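You operate a simulated robot arm through the tools that you are given. There is no shell and no other tool.

You are at the controls of a simulated robot arm. One attempt, no reset.

Task
Uncover the key, plug it into the desk radio, send two strokes and switch the radio off again.
Fine: plug in while the radio is off; the cover stays on the desk. Set down upright: clear cover.

It is judged by the outcome, as a careful person would: the job done as asked, and still so three seconds after it is handed in. It fails if anything else is knocked over, pushed out of place, dropped, spilled or broken. A push-on lid holds only when it is set on centred and level and pressed home; a screw cap is set on level and turned clockwise until tight.

Robot
A 7-joint arm with a two-finger gripper, fixed in place. Base frame: the origin is on the floor under the middle of its stand, x ahead of it, y to its left, z up. Units: mm, degrees, N and s.
With the tool pointing down near the work surface it reaches from about 320 to 720 mm from the base axis. Its first joint turns from -66.0 to 66.0 degrees. Payload 2.45 kg.
The tool frame sits at the grasp point between the pads (the TCP): z along the fingers, y along the line on which they close. The tips reach 26 mm beyond it. The gripper opens to 96 mm; its body begins 69 mm behind the TCP.
Orientation is told as [roll, pitch, yaw] about the base's x, y, z axes, in that order, counted from this pose: with the fingers straight down and closing along the base's y, the tool's x points along the base's -x, its y along +y and its z along -z.

Tools
- The arm moves only by the tool apply_moves. Its argument "deltas" is a list of rows, each a list of 3 entries, a list of its own where there are three numbers: the shift along the tool's x, y, z in mm, then the turn, a rotation vector about the tool's x, y, z in degrees, then the opening, from 0 (shut) to 1 (fully open). In form: [[[dx, dy, dz], [rx, ry, rz], grip], ...]. A call has 1 to 20 rows; each row shifts and turns the commanded pose from where the row before left it, along the tool's axes as they then stand. Rows are played at 5 a second. More than 50 mm and 8.6 degrees between two rows, or a gripper value outside its range, and nothing of the call is played. Where a pose cannot be reached the arm comes as near as it can. A force on the tool above 40 N (or 10 N above the force at the start of the call, whichever is more), or a blocked arm, ends the call early, and 0.2 s more pass. Each finger travels about 50 mm/s and halts on what it meets, pressing with about 29 N; the grip force reading is that of the motor and also rises with nothing between the fingers. The clock runs only during rows and for 0.2 s after the last one: add rows that do not move to give the fingers time. It gives the time, the measured TCP pose, the force on the tool (base axes), the opening and the grip force at its end, in the units of the frame above (readings bear some noise), with the torque about the TCP (base axes, N m) and any sound that the robot's microphone picked up.
- Cameras (640 x 400 px; columns grow to the right, rows downward): "scene" is fixed at [175.7, -400.6, 1425]; the picture's right is [0.68, -0.73, 0.00], its down [-0.42, -0.39, -0.82] and it looks along [0.60, 0.56, -0.58] (base axes); focal length 348 px, centre (320, 200). "wrist" rides on the gripper at [82, 3, -98] in the tool frame; the picture's right is [-0.04, 1.00, 0.00], its down [-0.73, -0.03, -0.68] and it looks along [-0.68, -0.03, 0.73] (tool axes); focal length 256 px, centre (320, 200). There is no depth. A picture from a camera that has moved, and an enlarged one, comes with that camera's place and axes in the base frame and with its lens.
- capture(camera): a new picture of that camera. It takes no simulated time.
- enlarge(camera, box): a new picture of the part [left, top, right, bottom] of that camera's present view, enlarged. It takes no simulated time.
- sign_off(): hands the job in; it is judged then, once.

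Nothing tells you positions but the pictures and the camera data. Unless the task says otherwise, let go and move clear before handing in.

The tools are called after ">>>" by a JSON object that holds its "api" and its "payload". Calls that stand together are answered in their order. apply_moves: Moves the arm, as the interface text tells. Its arguments: {"type":"object","properties":{"deltas":{"type":"array","items":{"type":"array"}}},"required":["deltas"]} The other tools are called the same way: capture (camera) takes a picture; enlarge (camera, box) takes an enlarged picture of a part of a camera's view; sign_off () hands the job in.

At the start:

```text
t: 0.0
tool_pos: [427.4, -25.5, 1140.3]
tcp_rot: [0.0, 0.0, -0.1]
wrist_force: [0.8, -0.7, 0.6]
ft_torque: [0.01, 0.01, 0.01]
finger_gap: 95.8
gripper_force: 0.1
```

scene: 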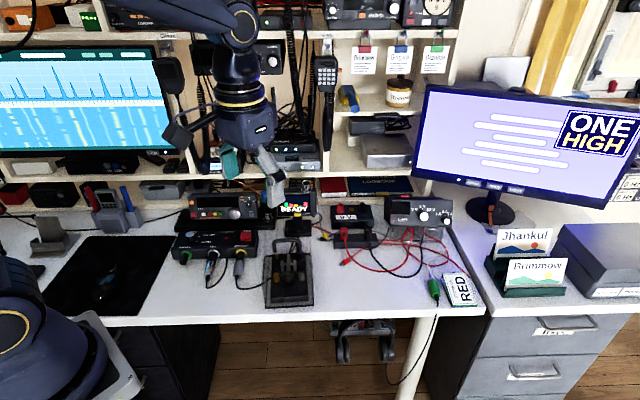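
wrist: 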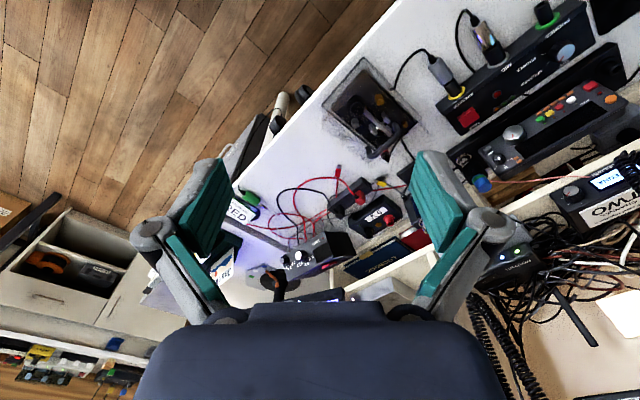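

I see a desk with radios, a clear cover over what looks like a telegraph key, and monitors with signs. I'll look closer at the details before moving anything.

>>> {"api": "enlarge", "payload": {"camera": "scene", "box": [160, 180, 340, 320]}}

>>> {"api": "enlarge", "payload": {"camera": "scene", "box": [300, 180, 500, 320]}}

>>> {"api": "enlarge", "payload": {"camera": "scene", "box": [410, 80, 640, 310]}}

>>> {"api": "enlarge", "payload": {"camera": "wrist", "box": [300, 0, 640, 220]}}

```text
2.86 times, centred on (250, 250) of scene
camera zoom: at [175.7, -400.6, 1425.0], right [0.68, -0.73, 0.0], down [-0.42, -0.39, -0.82], along [0.6, 0.56, -0.58], focal length 995 px, centre (520, 57)
```

zoom: 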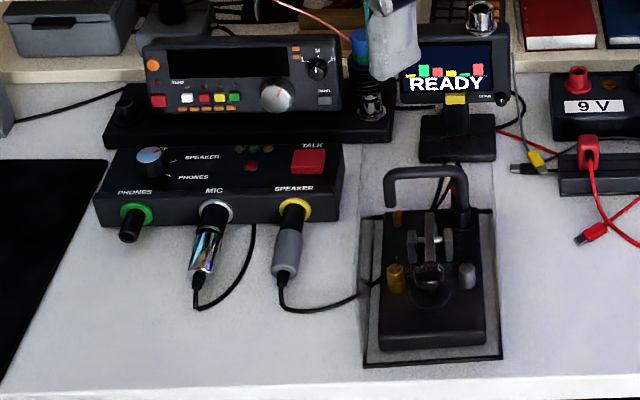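

```text
2.86 times, centred on (400, 250) of scene
camera zoom: at [175.7, -400.6, 1425.0], right [0.68, -0.73, 0.0], down [-0.42, -0.39, -0.82], along [0.6, 0.56, -0.58], focal length 995 px, centre (91, 57)
```

zoom: 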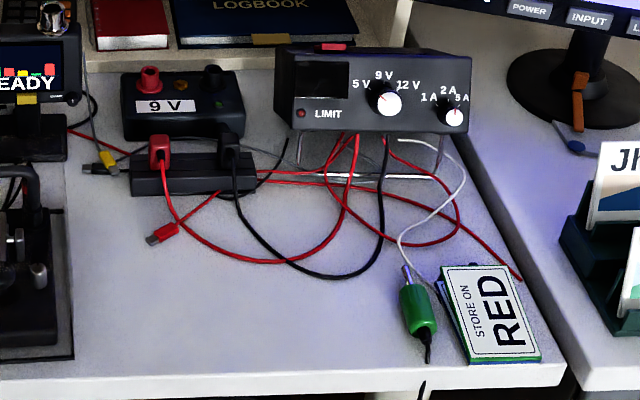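

```text
1.74 times, centred on (525, 195) of scene
camera zoom: at [175.7, -400.6, 1425.0], right [0.68, -0.73, 0.0], down [-0.42, -0.39, -0.82], along [0.6, 0.56, -0.58], focal length 606 px, centre (-36, 209)
```

zoom: 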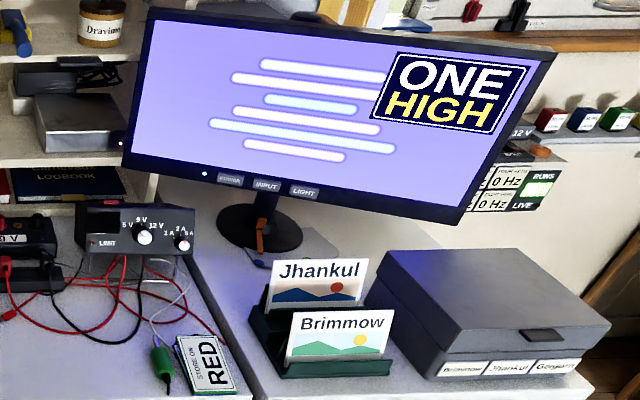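

```text
1.82 times, centred on (470, 110) of wrist
camera zoom: at [345.6, -20.9, 1239.0], right [0.04, 1.0, 0.0], down [0.73, -0.03, 0.68], along [0.68, -0.03, -0.73], focal length 465 px, centre (47, 364)
```

zoom: 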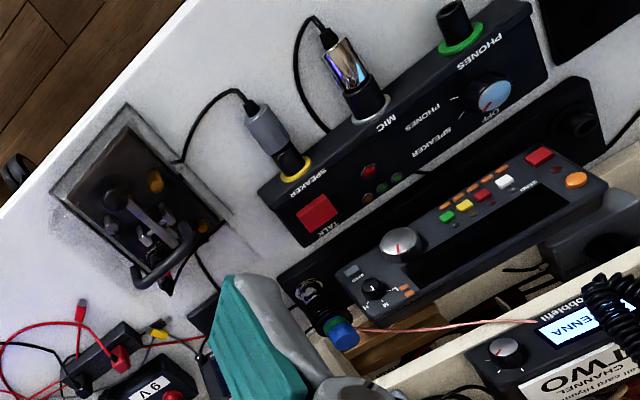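

The clear cover with a black handle sits over a telegraph key whose cable seems to run to a grey plug. I need finer views to read the labels and trace the cords.

>>> {"api": "enlarge", "payload": {"camera": "scene", "box": [255, 225, 325, 315]}}

>>> {"api": "enlarge", "payload": {"camera": "scene", "box": [180, 185, 260, 235]}}

>>> {"api": "enlarge", "payload": {"camera": "scene", "box": [170, 225, 270, 285]}}

>>> {"api": "enlarge", "payload": {"camera": "scene", "box": [265, 175, 345, 225]}}

>>> {"api": "enlarge", "payload": {"camera": "wrist", "box": [310, 40, 430, 170]}}

>>> {"api": "enlarge", "payload": {"camera": "wrist", "box": [540, 130, 640, 240]}}

>>> {"api": "enlarge", "payload": {"camera": "scene", "box": [325, 0, 455, 80]}}

>>> {"api": "enlarge", "payload": {"camera": "scene", "box": [0, 0, 130, 80]}}

```text
4.44 times, centred on (290, 270) of scene
camera zoom: at [175.7, -400.6, 1425.0], right [0.68, -0.73, 0.0], down [-0.42, -0.39, -0.82], along [0.6, 0.56, -0.58], focal length 1548 px, centre (453, -111)
```

zoom: 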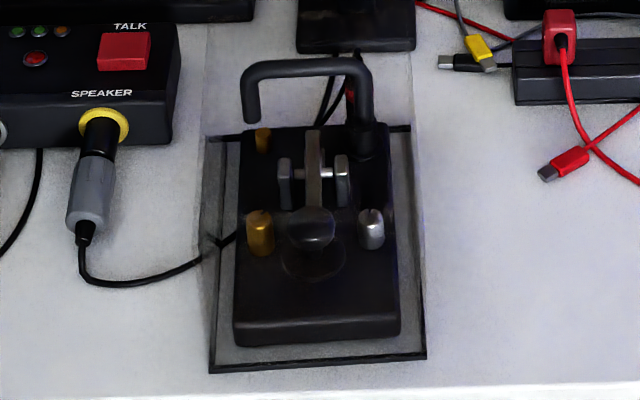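

```text
8.00 times, centred on (220, 210) of scene
camera zoom: at [175.7, -400.6, 1425.0], right [0.68, -0.73, 0.0], down [-0.42, -0.39, -0.82], along [0.6, 0.56, -0.58], focal length 2787 px, centre (1120, 120)
```

zoom: 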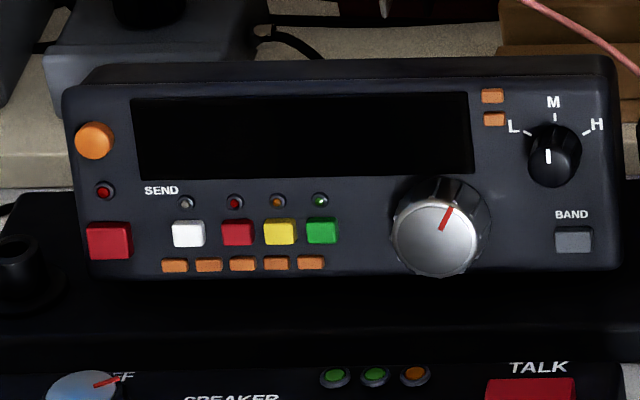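

```text
6.40 times, centred on (220, 255) of scene
camera zoom: at [175.7, -400.6, 1425.0], right [0.68, -0.73, 0.0], down [-0.42, -0.39, -0.82], along [0.6, 0.56, -0.58], focal length 2229 px, centre (960, -152)
```

zoom: 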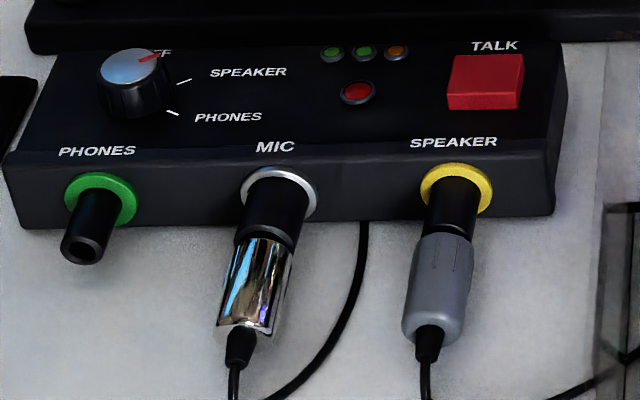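

```text
8.00 times, centred on (305, 200) of scene
camera zoom: at [175.7, -400.6, 1425.0], right [0.68, -0.73, 0.0], down [-0.42, -0.39, -0.82], along [0.6, 0.56, -0.58], focal length 2787 px, centre (440, 200)
```

zoom: 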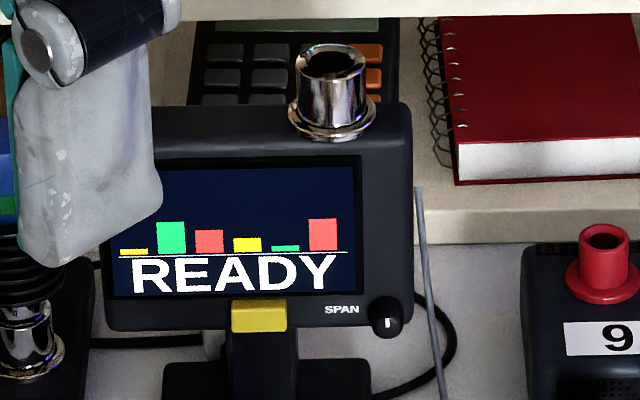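

```text
3.08 times, centred on (370, 105) of wrist
camera zoom: at [345.6, -20.9, 1239.0], right [0.04, 1.0, 0.0], down [0.73, -0.03, 0.68], along [0.68, -0.03, -0.73], focal length 788 px, centre (166, 492)
```

zoom: 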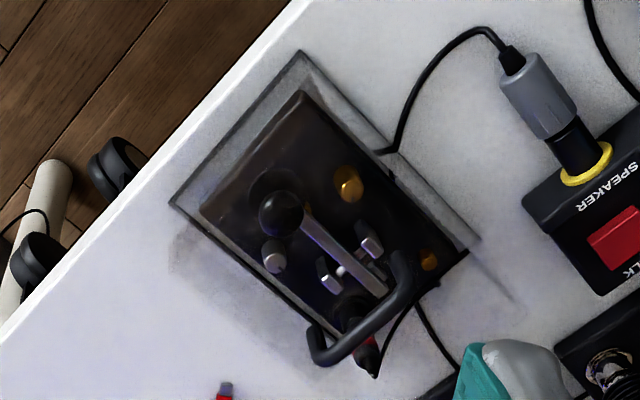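

```text
3.64 times, centred on (590, 185) of wrist
camera zoom: at [345.6, -20.9, 1239.0], right [0.04, 1.0, 0.0], down [0.73, -0.03, 0.68], along [0.68, -0.03, -0.73], focal length 931 px, centre (-662, 254)
```

zoom: 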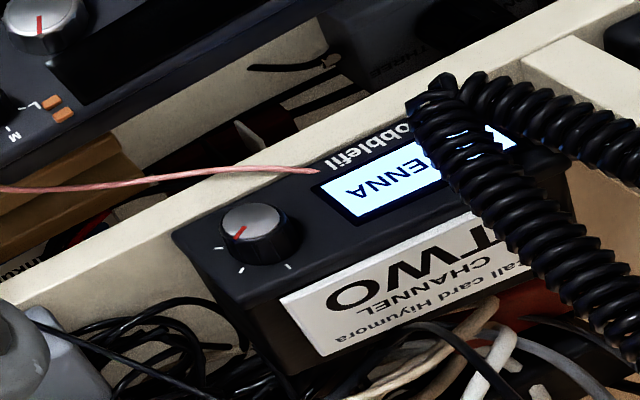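

```text
4.92 times, centred on (390, 40) of scene
camera zoom: at [175.7, -400.6, 1425.0], right [0.68, -0.73, 0.0], down [-0.42, -0.39, -0.82], along [0.6, 0.56, -0.58], focal length 1715 px, centre (-25, 988)
```

zoom: 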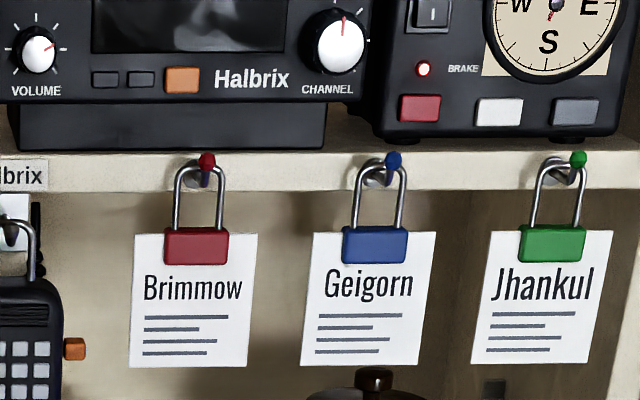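

```text
4.92 times, centred on (65, 40) of scene
camera zoom: at [175.7, -400.6, 1425.0], right [0.68, -0.73, 0.0], down [-0.42, -0.39, -0.82], along [0.6, 0.56, -0.58], focal length 1715 px, centre (1575, 988)
```

zoom: 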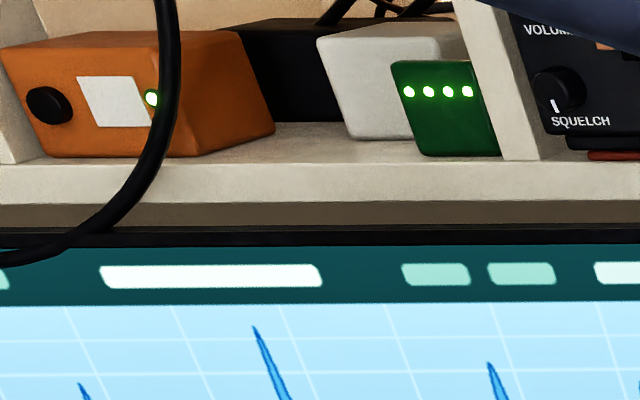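

The key stands at about (530, 32, 818) under a clear cover with a handle. The transceiver with the dark display is near (550, 320, 850), and the desk is turned about 45 degrees to the base. Next I'll move up and to the left to look at the radio with the wrist camera.

>>> {"api": "apply_moves", "payload": {"deltas": [[[10, 35, 10], [0, 0, -8.5], 1], [[10, 35, 10], [0, 0, -8.5], 1], [[10, 30, 10], [0, 0, -8.5], 1], [[10, 20, 10], [0, 0, -8.5], 1], [[10, 20, 10], [0, 0, -8.5], 1], [[0, 0, 0], [0, 0, 0], 1]]}}

>>> {"api": "capture", "payload": {"camera": "wrist"}}

>>> {"api": "capture", "payload": {"camera": "scene"}}

```text
t: 1.4
tool_pos: [347.0, 93.6, 1091.5]
tcp_rot: [0.1, -0.1, 42.6]
wrist_force: [-0.9, 1.0, -0.7]
ft_torque: [0.0, -0.03, 0.02]
finger_gap: 96.0
gripper_force: 0.1
```

```text
taken
camera wrist: at [284.5, 42.0, 1188.9], right [-0.65, 0.76, 0.0], down [0.56, 0.48, 0.68], along [0.52, 0.44, -0.73], focal length 256 px, centre (320, 200)
```

wrist: 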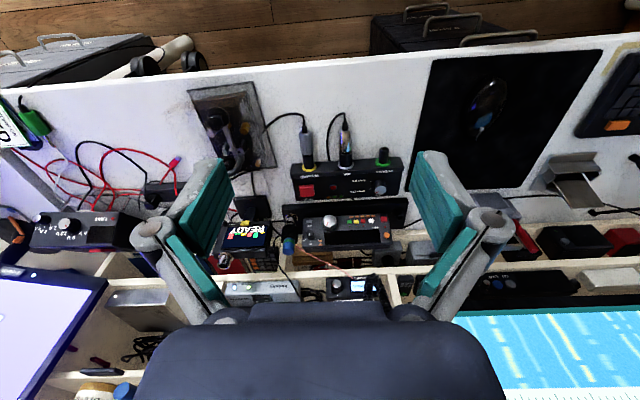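

```text
taken
```

scene: 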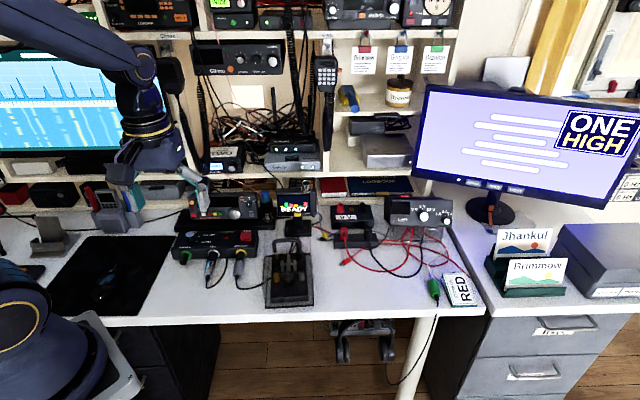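

The wrist picture shows the desk upside down from the front. Zooming in to read the gear.

>>> {"api": "enlarge", "payload": {"camera": "wrist", "box": [170, 75, 290, 215]}}

>>> {"api": "enlarge", "payload": {"camera": "wrist", "box": [270, 190, 420, 280]}}

>>> {"api": "enlarge", "payload": {"camera": "scene", "box": [165, 180, 285, 265]}}

>>> {"api": "enlarge", "payload": {"camera": "scene", "box": [185, 0, 345, 100]}}

>>> {"api": "enlarge", "payload": {"camera": "scene", "box": [185, 95, 345, 195]}}

>>> {"api": "enlarge", "payload": {"camera": "scene", "box": [0, 150, 170, 260]}}

>>> {"api": "enlarge", "payload": {"camera": "scene", "box": [560, 0, 640, 200]}}

```text
2.86 times, centred on (230, 145) of wrist
camera zoom: at [284.5, 42.0, 1188.9], right [-0.65, 0.76, 0.0], down [0.56, 0.48, 0.68], along [0.52, 0.44, -0.73], focal length 731 px, centre (577, 357)
```

zoom: 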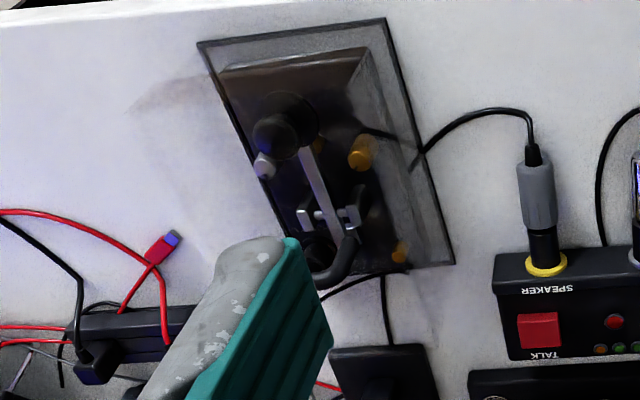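

```text
4.27 times, centred on (345, 235) of wrist
camera zoom: at [284.5, 42.0, 1188.9], right [-0.65, 0.76, 0.0], down [0.56, 0.48, 0.68], along [0.52, 0.44, -0.73], focal length 1092 px, centre (213, 51)
```

zoom: 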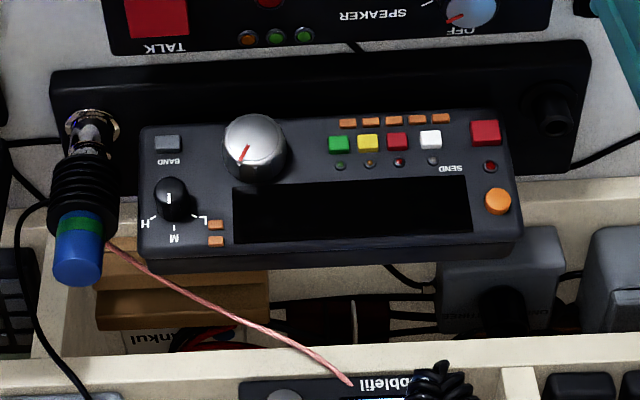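

```text
4.71 times, centred on (225, 222) of scene
camera zoom: at [175.7, -400.6, 1425.0], right [0.68, -0.73, 0.0], down [-0.42, -0.39, -0.82], along [0.6, 0.56, -0.58], focal length 1639 px, centre (767, 94)
```

zoom: 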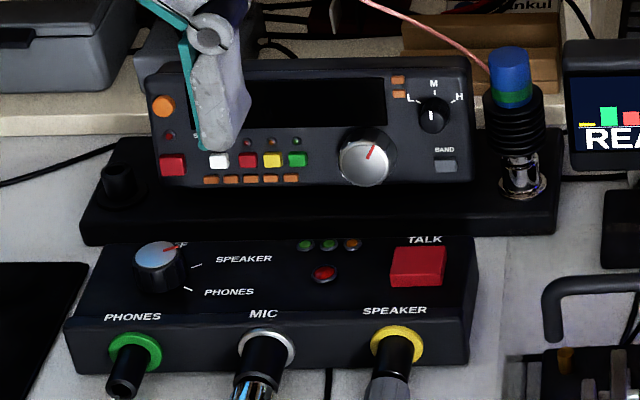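

```text
4.00 times, centred on (265, 50) of scene
camera zoom: at [175.7, -400.6, 1425.0], right [0.68, -0.73, 0.0], down [-0.42, -0.39, -0.82], along [0.6, 0.56, -0.58], focal length 1393 px, centre (540, 800)
```

zoom: 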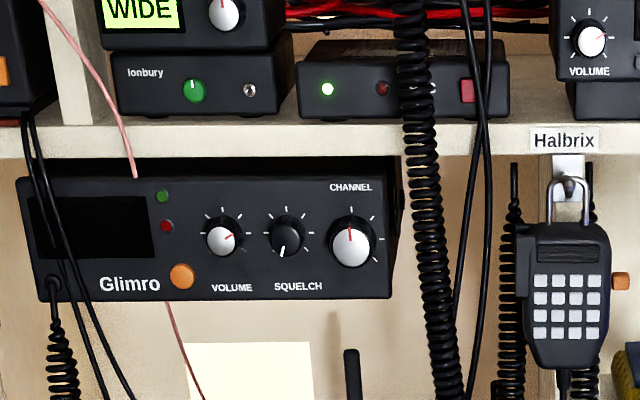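

```text
4.00 times, centred on (265, 145) of scene
camera zoom: at [175.7, -400.6, 1425.0], right [0.68, -0.73, 0.0], down [-0.42, -0.39, -0.82], along [0.6, 0.56, -0.58], focal length 1393 px, centre (540, 420)
```

zoom: 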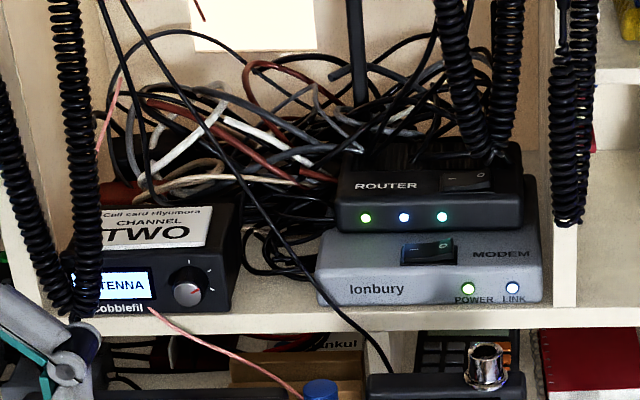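

```text
3.64 times, centred on (85, 205) of scene
camera zoom: at [175.7, -400.6, 1425.0], right [0.68, -0.73, 0.0], down [-0.42, -0.39, -0.82], along [0.6, 0.56, -0.58], focal length 1267 px, centre (1174, 182)
```

zoom: 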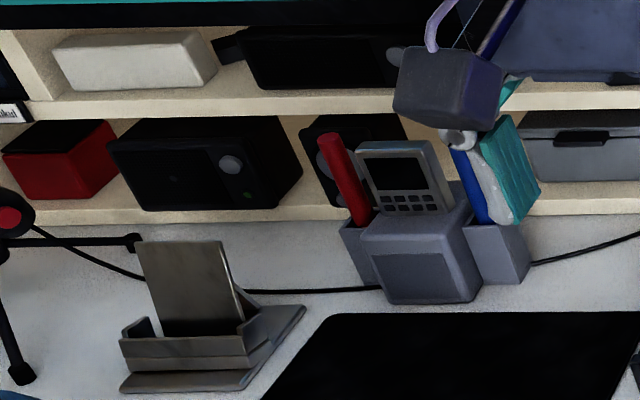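

```text
2.00 times, centred on (600, 100) of scene
camera zoom: at [175.7, -400.6, 1425.0], right [0.68, -0.73, 0.0], down [-0.42, -0.39, -0.82], along [0.6, 0.56, -0.58], focal length 697 px, centre (-240, 400)
```

zoom: 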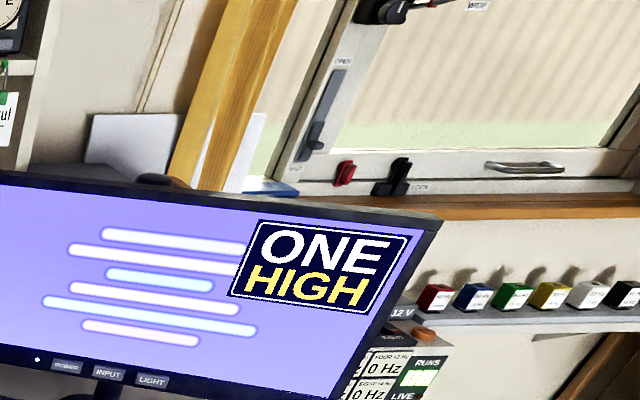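

The radio sits on a black plinth with a black socket on its left and a chrome antenna post on its right. I still can't tell where the key's cable and plug go, so I'll bring the wrist camera over the key.

>>> {"api": "apply_moves", "payload": {"deltas": [[[-7, -41, 20], [0, 0, 0], 1], [[-7, -41, 20], [0, 0, 0], 1], [[-7, -41, 20], [0, 0, 0], 1], [[-7, -41, 20], [0, 0, 0], 1], [[0, 0, 0], [0, 0, 0], 1]]}}

>>> {"api": "capture", "payload": {"camera": "wrist"}}

>>> {"api": "enlarge", "payload": {"camera": "wrist", "box": [220, 60, 460, 210]}}

>>> {"api": "enlarge", "payload": {"camera": "scene", "box": [220, 180, 340, 310]}}

```text
t: 2.6
tool_pos: [478.0, -9.1, 1010.2]
tcp_rot: [0.0, 0.0, 42.5]
wrist_force: [-1.1, 0.1, 0.5]
ft_torque: [0.0, -0.02, 0.0]
finger_gap: 95.9
gripper_force: 0.1
```

```text
taken
camera wrist: at [415.7, -60.7, 1108.6], right [-0.65, 0.76, 0.0], down [0.56, 0.47, 0.68], along [0.52, 0.44, -0.73], focal length 256 px, centre (320, 200)
```

wrist: 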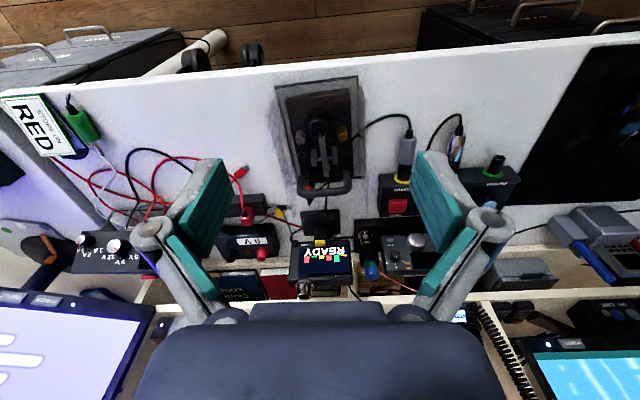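

```text
2.67 times, centred on (340, 135) of wrist
camera zoom: at [415.7, -60.7, 1108.6], right [-0.65, 0.76, 0.0], down [0.56, 0.47, 0.68], along [0.52, 0.44, -0.73], focal length 683 px, centre (267, 373)
```

zoom: 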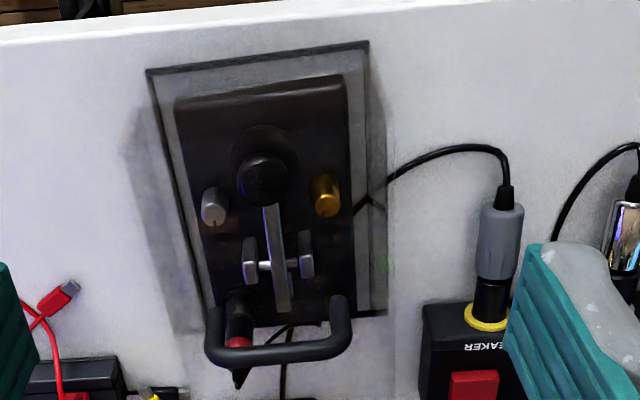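

```text
3.08 times, centred on (280, 245) of scene
camera zoom: at [175.7, -400.7, 1425.0], right [0.68, -0.73, 0.0], down [-0.42, -0.39, -0.82], along [0.6, 0.56, -0.58], focal length 1072 px, centre (443, 62)
```

zoom: 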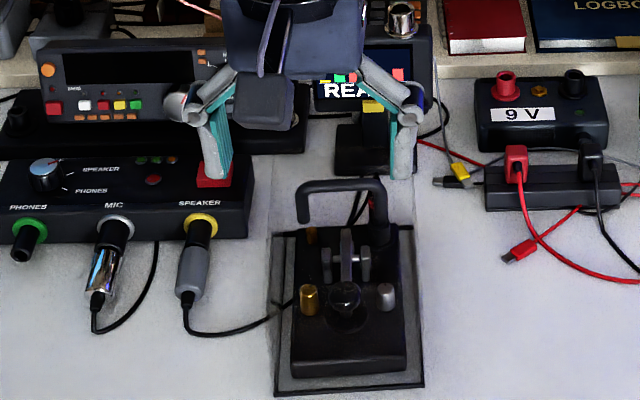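

The key has a black plug with a red band stowed at its rear right, and a grey SPEAKER plug's cord also reaches it. I'll go lower for a closer look.

>>> {"api": "apply_moves", "payload": {"deltas": [[[0, 0, 40], [0, 0, 0], 1], [[0, 0, 40], [0, 0, 0], 1], [[0, 0, 0], [0, 0, 0], 1]]}}

>>> {"api": "capture", "payload": {"camera": "wrist"}}

>>> {"api": "enlarge", "payload": {"camera": "wrist", "box": [240, 60, 420, 240]}}

```text
t: 3.4
tool_pos: [478.3, -10.1, 931.2]
tcp_rot: [0.0, 0.0, 42.5]
wrist_force: [0.0, 0.3, -0.3]
ft_torque: [-0.03, 0.0, -0.03]
finger_gap: 96.0
gripper_force: 0.0
```

```text
taken
camera wrist: at [415.8, -61.0, 1028.8], right [-0.65, 0.76, 0.0], down [0.56, 0.47, 0.68], along [0.52, 0.44, -0.73], focal length 256 px, centre (320, 200)
```

wrist: 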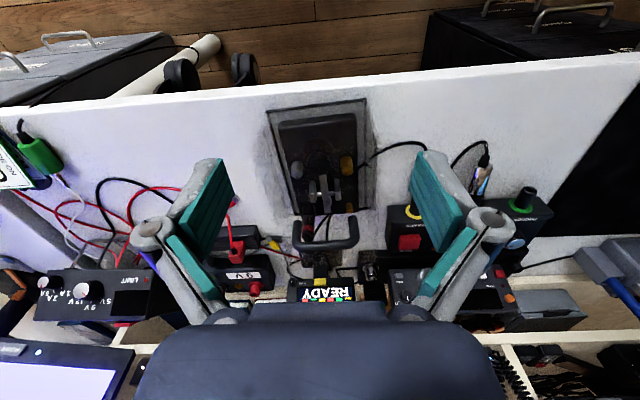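

```text
2.22 times, centred on (330, 150) of wrist
camera zoom: at [415.8, -61.0, 1028.8], right [-0.65, 0.76, 0.0], down [0.56, 0.47, 0.68], along [0.52, 0.44, -0.73], focal length 569 px, centre (298, 311)
```

zoom: 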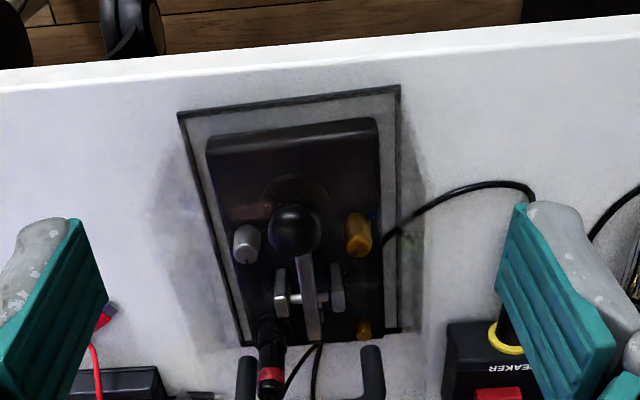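

The dark plug stands at the rear right of the key near the cover handle. I'll enlarge the scene view there to see how it sits.

>>> {"api": "enlarge", "payload": {"camera": "scene", "box": [268, 230, 318, 262]}}

>>> {"api": "enlarge", "payload": {"camera": "scene", "box": [258, 255, 318, 310]}}

>>> {"api": "enlarge", "payload": {"camera": "wrist", "box": [290, 160, 370, 260]}}

>>> {"api": "enlarge", "payload": {"camera": "wrist", "box": [340, 120, 440, 190]}}

```text
12.50 times, centred on (293, 246) of scene
camera zoom: at [175.7, -400.6, 1425.0], right [0.68, -0.73, 0.0], down [-0.42, -0.39, -0.82], along [0.6, 0.56, -0.58], focal length 4354 px, centre (658, -375)
```

zoom: 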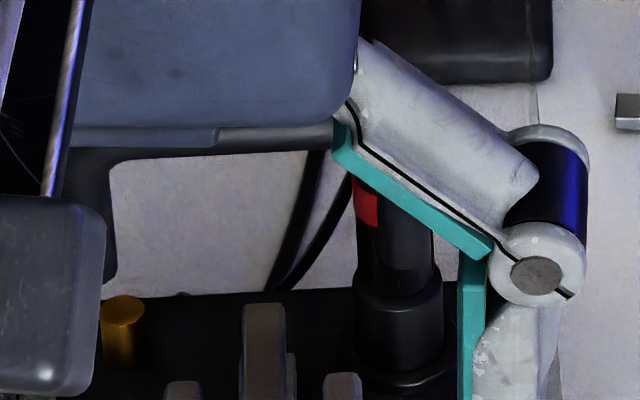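

```text
7.27 times, centred on (288, 282) of scene
camera zoom: at [175.7, -400.6, 1425.0], right [0.68, -0.73, 0.0], down [-0.42, -0.39, -0.82], along [0.6, 0.56, -0.58], focal length 2533 px, centre (553, -400)
```

zoom: 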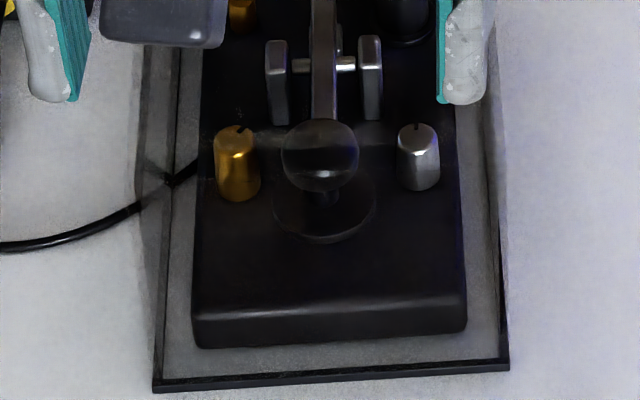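

```text
4.00 times, centred on (330, 210) of wrist
camera zoom: at [415.8, -61.0, 1028.8], right [-0.65, 0.76, 0.0], down [0.56, 0.47, 0.68], along [0.52, 0.44, -0.73], focal length 1024 px, centre (280, 160)
```

zoom: 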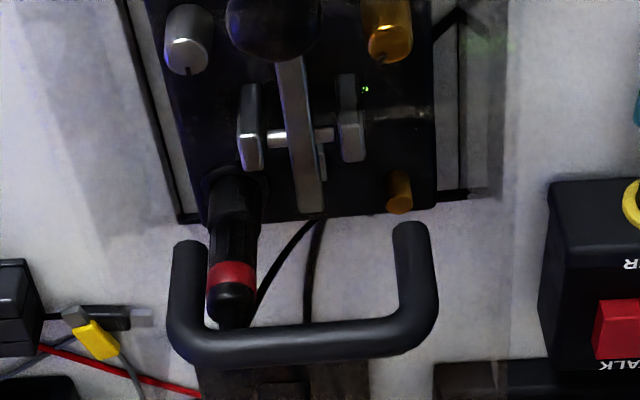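

```text
5.71 times, centred on (390, 155) of wrist
camera zoom: at [415.8, -61.0, 1028.8], right [-0.65, 0.76, 0.0], down [0.56, 0.47, 0.68], along [0.52, 0.44, -0.73], focal length 1463 px, centre (-80, 457)
```

zoom: 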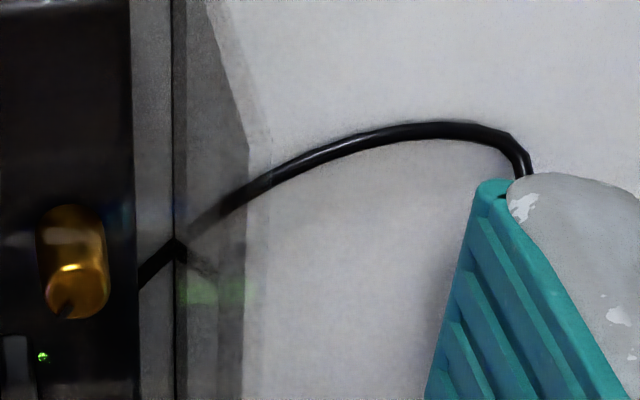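

The black plug with the red band is the key's own plug. It is stowed in a post on the key base, and its cord comes from the back of the key. The cover's handle bar is near (574, 80, 869), turned about 47 degrees. Next I'll look at the radio and its socket.

>>> {"api": "apply_moves", "payload": {"deltas": [[[0, 0, -30], [0, 0, -1], 1], [[-29, 37, 0], [0, 0, -1], 1], [[-29, 37, 0], [0, 0, -1], 1], [[-29, 37, 0], [0, 0, -1], 1], [[-29, 37, 0], [0, 0, -0.5], 1], [[-29, 37, 0], [0, 0, 0], 1], [[0, 0, 0], [0, 0, 0], 1]]}}

>>> {"api": "capture", "payload": {"camera": "wrist"}}

>>> {"api": "capture", "payload": {"camera": "scene"}}

```text
t: 5.0
tool_pos: [447.3, 224.7, 960.4]
tcp_rot: [0.0, 0.0, 47.0]
wrist_force: [-0.3, -0.3, 0.8]
ft_torque: [0.02, -0.04, 0.02]
finger_gap: 96.1
gripper_force: 0.1
```

```text
taken
camera wrist: at [389.4, 168.2, 1058.7], right [-0.7, 0.71, 0.0], down [0.52, 0.52, 0.68], along [0.48, 0.48, -0.73], focal length 256 px, centre (320, 200)
```

wrist: 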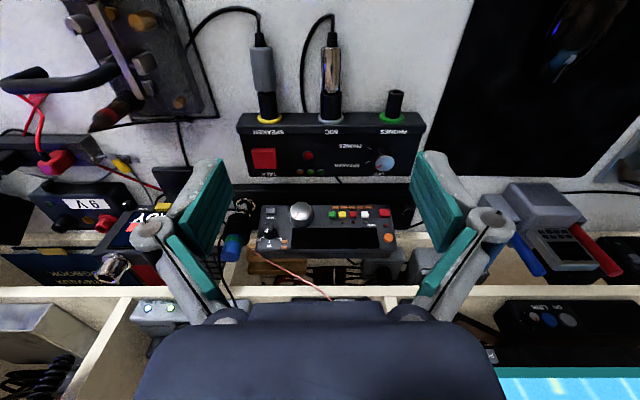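

```text
taken
```

scene: 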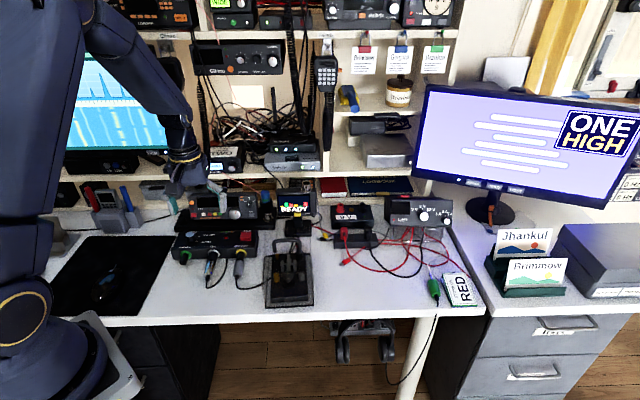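

Enlarging the radio panel and the key from this new angle.

>>> {"api": "enlarge", "payload": {"camera": "wrist", "box": [225, 180, 425, 300]}}

>>> {"api": "enlarge", "payload": {"camera": "wrist", "box": [0, 0, 220, 140]}}

>>> {"api": "enlarge", "payload": {"camera": "wrist", "box": [230, 80, 430, 200]}}

>>> {"api": "enlarge", "payload": {"camera": "wrist", "box": [360, 180, 460, 260]}}

```text
3.20 times, centred on (325, 240) of wrist
camera zoom: at [389.4, 168.2, 1058.7], right [-0.7, 0.71, 0.0], down [0.52, 0.52, 0.68], along [0.48, 0.48, -0.73], focal length 819 px, centre (304, 72)
```

zoom: 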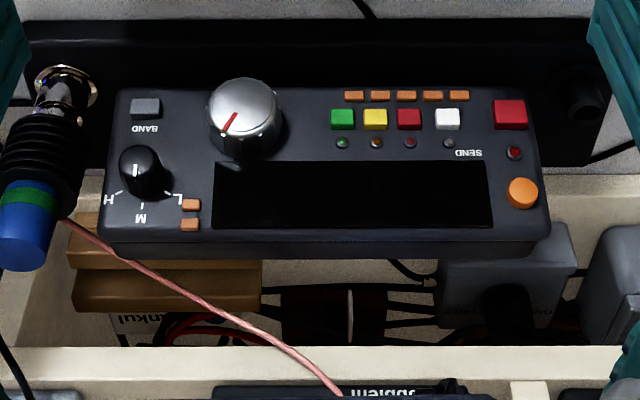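

```text
2.86 times, centred on (110, 70) of wrist
camera zoom: at [389.4, 168.2, 1058.7], right [-0.7, 0.71, 0.0], down [0.52, 0.52, 0.68], along [0.48, 0.48, -0.73], focal length 731 px, centre (920, 571)
```

zoom: 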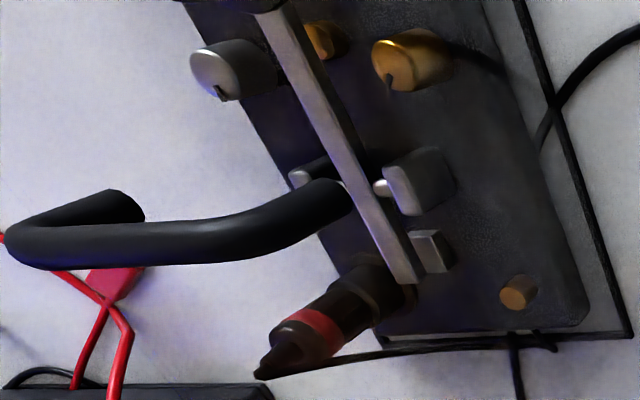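

```text
3.20 times, centred on (330, 140) of wrist
camera zoom: at [389.4, 168.2, 1058.7], right [-0.7, 0.71, 0.0], down [0.52, 0.52, 0.68], along [0.48, 0.48, -0.73], focal length 819 px, centre (288, 392)
```

zoom: 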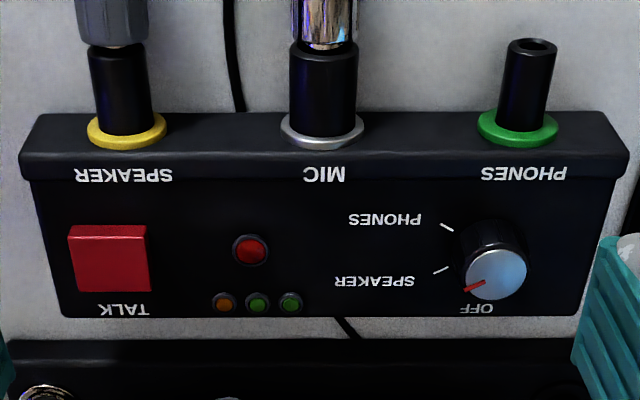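

```text
5.00 times, centred on (410, 220) of wrist
camera zoom: at [389.4, 168.2, 1058.7], right [-0.7, 0.71, 0.0], down [0.52, 0.52, 0.68], along [0.48, 0.48, -0.73], focal length 1280 px, centre (-130, 100)
```

zoom: 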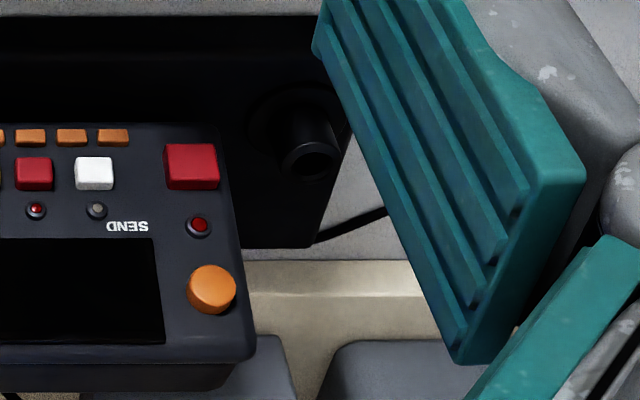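

Handle feet measure f=445, l=-396 and -335 (desk frame, yaw 47), with the cover top at z=838 and the bar at z=871. The orange round button looks like the radio's power switch, and the black post at the plinth's left is the matching key socket. Next I'll look over the free desk area to the right of the key for a place to put the cover.

>>> {"api": "apply_moves", "payload": {"deltas": [[[17.4, -43.3, -5], [0, 0, 0], 1], [[17.4, -43.3, -5], [0, 0, 0], 1], [[17.4, -43.3, -5], [0, 0, 0], 1], [[17.4, -43.3, -5], [0, 0, 0], 1], [[17.4, -43.3, -5], [0, 0, 0], 1], [[17.4, -43.3, -5], [0, 0, 0], 1], [[17.4, -43.3, -5], [0, 0, 0], 1], [[17.4, -43.3, -5], [0, 0, 0], 1], [[0, 0, 0], [0, 0, 0], 1]]}}

>>> {"api": "capture", "payload": {"camera": "wrist"}}

>>> {"api": "enlarge", "payload": {"camera": "wrist", "box": [200, 60, 460, 220]}}

```text
t: 7.0
tool_pos: [606.0, -114.4, 1001.3]
tcp_rot: [0.1, 0.0, 46.9]
wrist_force: [0.2, -0.1, 0.0]
ft_torque: [0.0, -0.01, 0.0]
finger_gap: 95.9
gripper_force: 0.0
```

```text
taken
camera wrist: at [548.5, -170.0, 1098.8], right [-0.7, 0.71, 0.0], down [0.52, 0.52, 0.68], along [0.48, 0.48, -0.73], focal length 256 px, centre (320, 200)
```

wrist: 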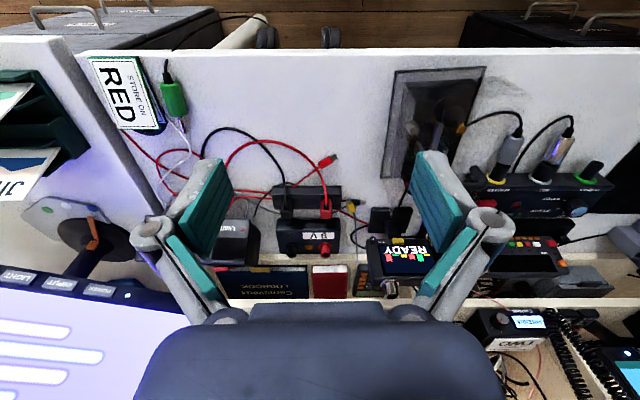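

```text
2.46 times, centred on (330, 140) of wrist
camera zoom: at [548.5, -170.0, 1098.8], right [-0.7, 0.71, 0.0], down [0.52, 0.52, 0.68], along [0.48, 0.48, -0.73], focal length 630 px, centre (295, 348)
```

zoom: 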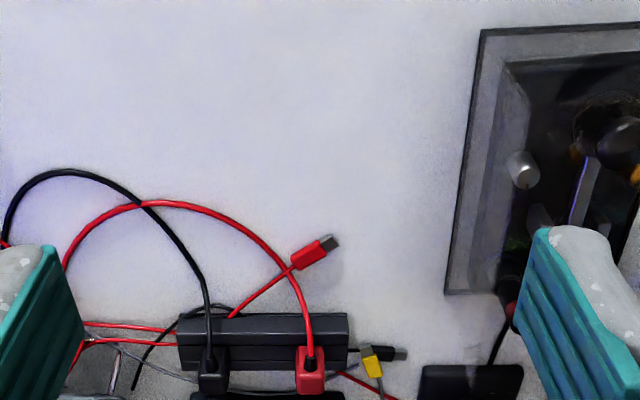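

Free desk to the right of the key runs from the edge at f≈336 back to the red wire loop (f≈455–470), about l −412 to −595. The cover (177×114) fits there turned by 90°. Now I'll turn the gripper so it closes across the handle bar and move above it.

>>> {"api": "apply_moves", "payload": {"deltas": [[[0, 0, 0], [0, 0, 8.2], 1], [[0, 0, 0], [0, 0, 8.2], 1], [[0, 0, 0], [0, 0, 8.2], 1], [[0, 0, 0], [0, 0, 8.2], 1], [[0, 0, 0], [0, 0, 8.2], 1], [[0, 0, 0], [0, 0, 8.2], 1], [[0, 0, 0], [0, 0, 8.2], 1], [[0, 0, 0], [0, 0, 8.2], 1], [[0, 0, 0], [0, 0, 8.2], 1], [[0, 0, 0], [0, 0, 8.2], 1], [[0, 0, 0], [0, 0, 7.9], 1], [[38.9, 28.8, 8], [0, 0, 0], 1], [[38.9, 28.8, 8], [0, 0, 0], 1], [[38.9, 28.8, 8], [0, 0, 0], 1], [[38.9, 28.8, 8], [0, 0, 0], 1], [[0, 0, 0], [0, 0, 0], 1]]}}

>>> {"api": "capture", "payload": {"camera": "wrist"}}

>>> {"api": "capture", "payload": {"camera": "scene"}}

```text
t: 10.4
tool_pos: [571.1, 76.8, 967.0]
tcp_rot: [0.1, 0.0, -42.8]
wrist_force: [-0.1, 0.1, -0.1]
ft_torque: [-0.01, -0.04, 0.0]
finger_gap: 96.2
gripper_force: 0.0
```

```text
taken
camera wrist: at [513.4, 136.6, 1065.5], right [0.71, 0.7, 0.0], down [0.52, -0.52, 0.68], along [0.48, -0.48, -0.73], focal length 256 px, centre (320, 200)
```

wrist: 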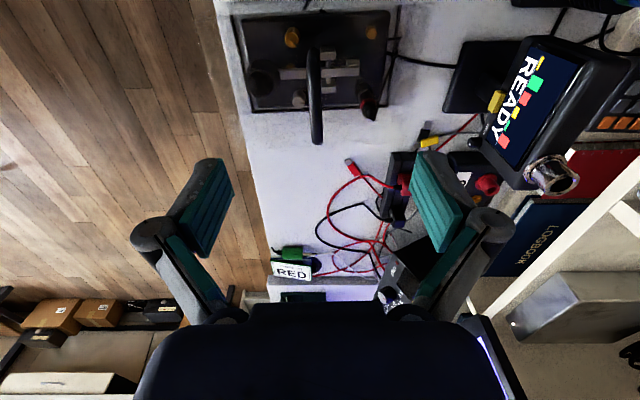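

```text
taken
```

scene: 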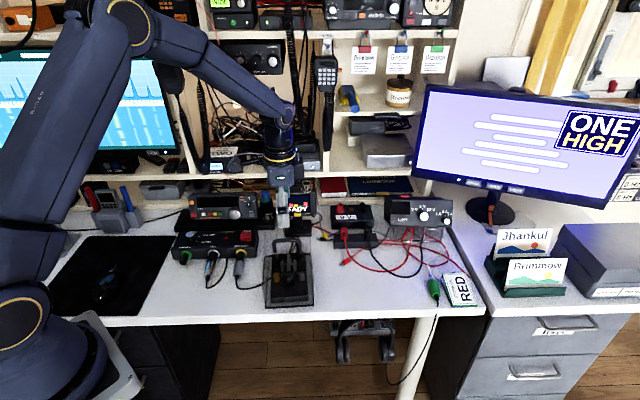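

I'm above the handle. I'll check its alignment before descending.

>>> {"api": "enlarge", "payload": {"camera": "wrist", "box": [220, 0, 420, 160]}}

>>> {"api": "enlarge", "payload": {"camera": "scene", "box": [240, 190, 340, 310]}}

```text
2.50 times, centred on (320, 80) of wrist
camera zoom: at [513.4, 136.6, 1065.5], right [0.71, 0.7, 0.0], down [0.52, -0.52, 0.68], along [0.48, -0.48, -0.73], focal length 640 px, centre (320, 500)
```

zoom: 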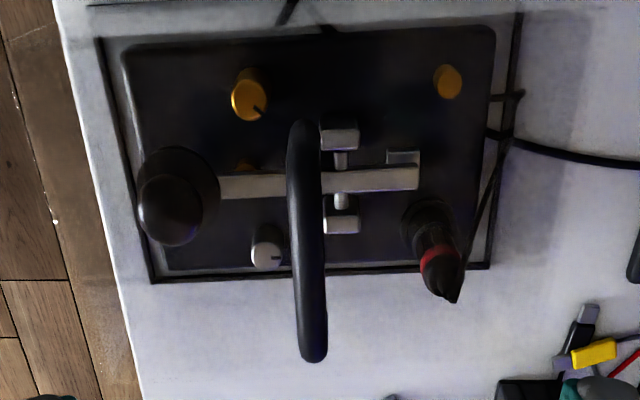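

```text
3.33 times, centred on (290, 250) of scene
camera zoom: at [175.7, -400.6, 1425.0], right [0.68, -0.73, 0.0], down [-0.42, -0.39, -0.82], along [0.6, 0.56, -0.58], focal length 1161 px, centre (420, 33)
```

zoom: 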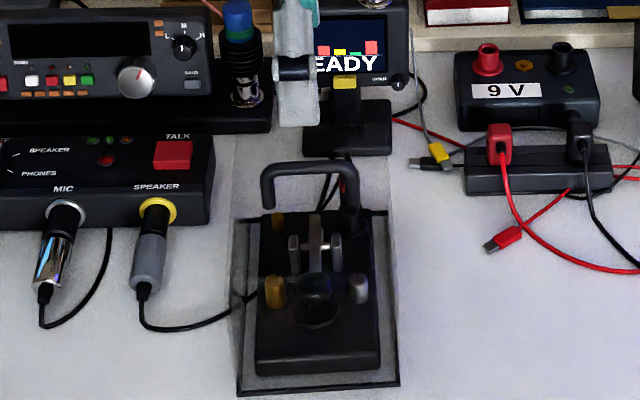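

The cover is aligned. The plug tip measures about (f 496, l −395, z 826), so it is under the lid. Descending on the bar with the tips stopping just above the lid.

>>> {"api": "apply_moves", "payload": {"deltas": [[[0, -1.5, 35], [0, 0, 0], 1], [[0, 0, 35], [0, 0, 0], 1], [[0, 0, 26], [0, 0, 0], 1], [[0, 0, 0], [0, 0, 0], 1]]}}

>>> {"api": "capture", "payload": {"camera": "wrist"}}

>>> {"api": "enlarge", "payload": {"camera": "scene", "box": [240, 190, 340, 310]}}

```text
t: 11.4
tool_pos: [570.6, 75.4, 871.8]
tcp_rot: [0.0, 0.0, -42.9]
wrist_force: [-0.1, 0.0, -0.3]
ft_torque: [-0.03, 0.04, -0.01]
finger_gap: 95.8
gripper_force: 0.1
```

```text
taken
camera wrist: at [512.8, 134.8, 970.4], right [0.71, 0.7, 0.0], down [0.52, -0.52, 0.68], along [0.48, -0.48, -0.73], focal length 256 px, centre (320, 200)
```

wrist: 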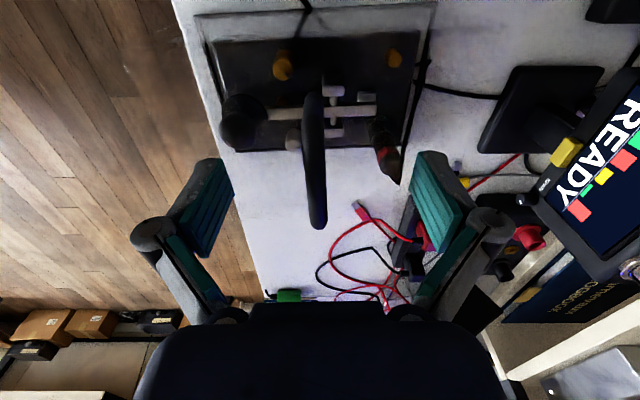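

```text
3.33 times, centred on (290, 250) of scene
camera zoom: at [175.7, -400.6, 1425.0], right [0.68, -0.73, 0.0], down [-0.42, -0.39, -0.82], along [0.6, 0.56, -0.58], focal length 1161 px, centre (420, 33)
```

zoom: 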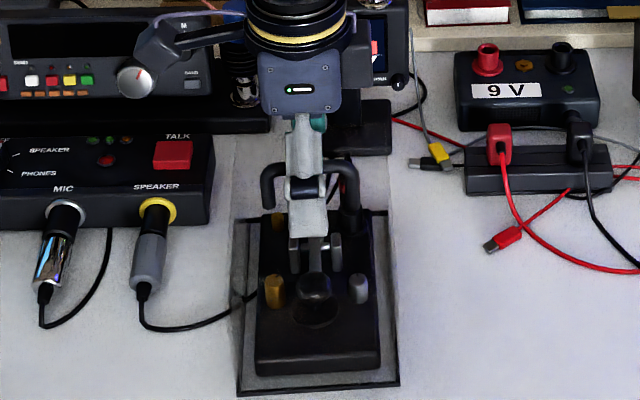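

The bar sits between the fingers, about 2 mm towards the front, so I'll correct for that and close.

>>> {"api": "apply_moves", "payload": {"deltas": [[[0, -1.7, 0], [0, 0, 0], 0.4], [[0, 0, 0], [0, 0, 0], 0.25], [[0, 0, 0], [0, 0, 0], 0.1], [[0, 0, 0], [0, 0, 0], 0], [[0, 0, 0], [0, 0, 0], 0], [[0, 0, 0], [0, 0, 0], 0], [[0, 0, 0], [0, 0, 0], 0]]}}

>>> {"api": "capture", "payload": {"camera": "wrist"}}

```text
t: 13.0
tool_pos: [568.9, 73.6, 872.8]
tcp_rot: [0.1, 0.0, -42.9]
wrist_force: [0.2, 0.1, -1.1]
ft_torque: [0.01, 0.01, 0.03]
finger_gap: 8.1
gripper_force: 28.7
```

```text
taken
camera wrist: at [511.4, 133.1, 970.6], right [0.71, 0.7, 0.0], down [0.52, -0.52, 0.68], along [0.48, -0.48, -0.73], focal length 256 px, centre (320, 200)
```

wrist: 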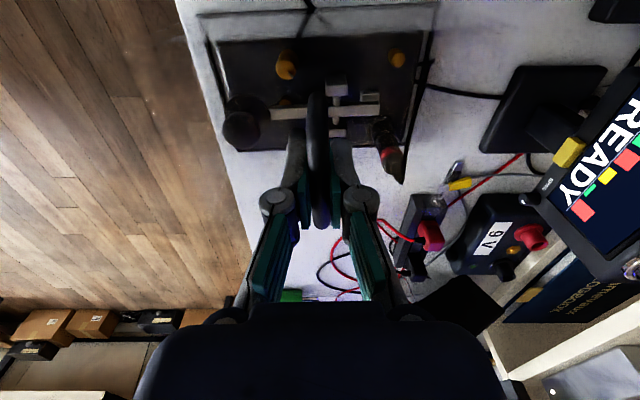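

The bar is gripped with an 8 mm gap. Lifting slowly and checking the force.

>>> {"api": "apply_moves", "payload": {"deltas": [[[0, 0, -5], [0, 0, 0], 0], [[0, 0, -5], [0, 0, 0], 0], [[0, 0, -5], [0, 0, 0], 0], [[0, 0, 0], [0, 0, 0], 0]]}}

>>> {"api": "enlarge", "payload": {"camera": "scene", "box": [240, 190, 340, 310]}}

>>> {"api": "capture", "payload": {"camera": "wrist"}}

```text
t: 14.0
tool_pos: [569.2, 73.9, 887.9]
tcp_rot: [0.1, 0.0, -42.9]
wrist_force: [-0.3, -0.8, -0.9]
ft_torque: [0.0, -0.01, 0.01]
finger_gap: 8.1
gripper_force: 29.2
```

```text
3.33 times, centred on (290, 250) of scene
camera zoom: at [175.7, -400.6, 1425.0], right [0.68, -0.73, 0.0], down [-0.42, -0.39, -0.82], along [0.6, 0.56, -0.58], focal length 1161 px, centre (420, 33)
```

zoom: 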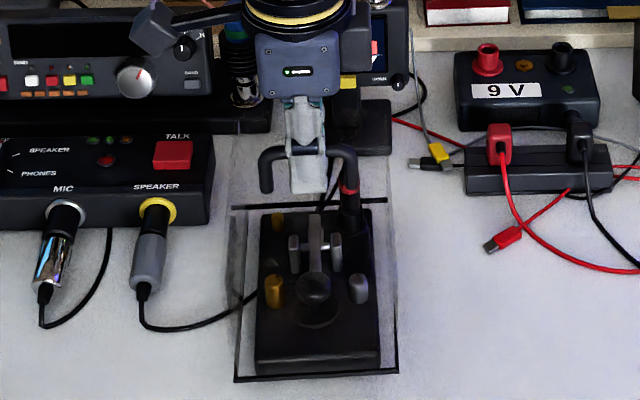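

```text
taken
camera wrist: at [511.4, 133.3, 986.0], right [0.71, 0.7, 0.0], down [0.52, -0.52, 0.68], along [0.48, -0.48, -0.73], focal length 256 px, centre (320, 200)
```

wrist: 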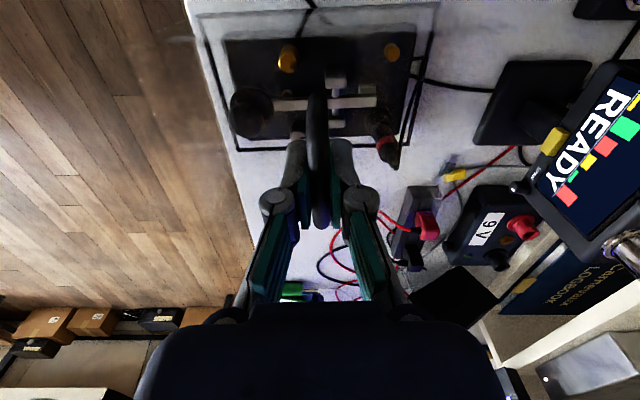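

The cover comes up cleanly and the key stays put. Lifting it clear of the plug.

>>> {"api": "apply_moves", "payload": {"deltas": [[[0, 0, -12], [0, 0, 0], 0], [[0, 0, -12], [0, 0, 0], 0], [[0, 0, -12], [0, 0, 0], 0], [[0, 0, -12], [0, 0, 0], 0], [[0, 0, -12], [0, 0, 0], 0], [[0, 0, -12], [0, 0, 0], 0], [[0, 0, -12], [0, 0, 0], 0], [[0, 0, -12], [0, 0, 0], 0], [[0, 0, -12], [0, 0, 0], 0], [[0, 0, 0], [0, 0, 0], 0]]}}

>>> {"api": "capture", "payload": {"camera": "scene"}}

>>> {"api": "enlarge", "payload": {"camera": "scene", "box": [220, 180, 340, 320]}}

>>> {"api": "capture", "payload": {"camera": "wrist"}}

```text
t: 16.2
tool_pos: [568.6, 74.5, 996.1]
tcp_rot: [0.0, 0.1, -42.9]
wrist_force: [-0.3, 0.7, -1.2]
ft_torque: [0.0, -0.02, -0.04]
finger_gap: 8.0
gripper_force: 28.9
```

```text
taken
```

scene: 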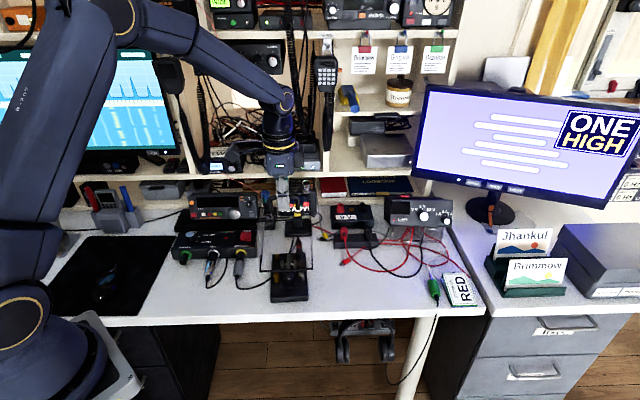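

```text
2.86 times, centred on (280, 250) of scene
camera zoom: at [175.7, -400.6, 1425.0], right [0.68, -0.73, 0.0], down [-0.42, -0.39, -0.82], along [0.6, 0.56, -0.58], focal length 995 px, centre (434, 57)
```

zoom: 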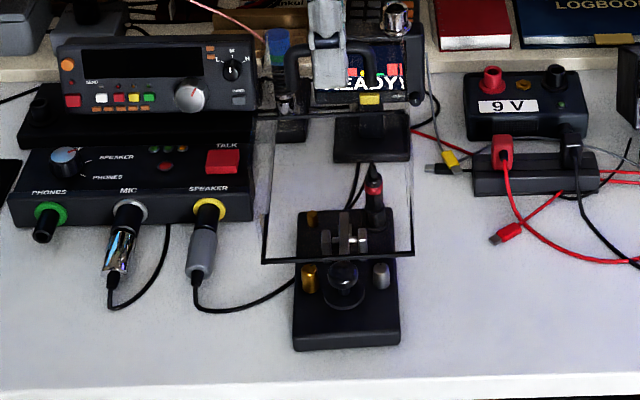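

```text
taken
camera wrist: at [511.4, 133.4, 1094.1], right [0.71, 0.7, 0.0], down [0.52, -0.52, 0.68], along [0.48, -0.48, -0.73], focal length 256 px, centre (320, 200)
```

wrist: 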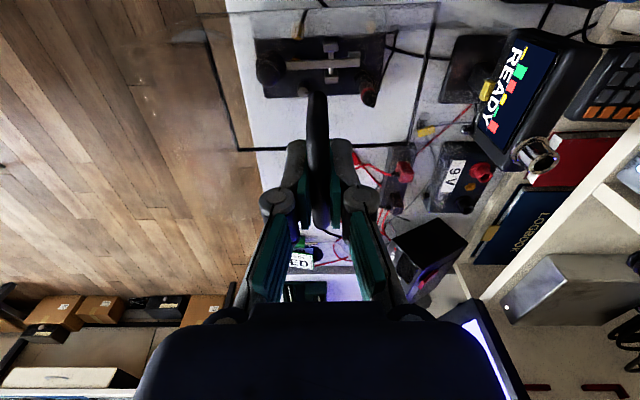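

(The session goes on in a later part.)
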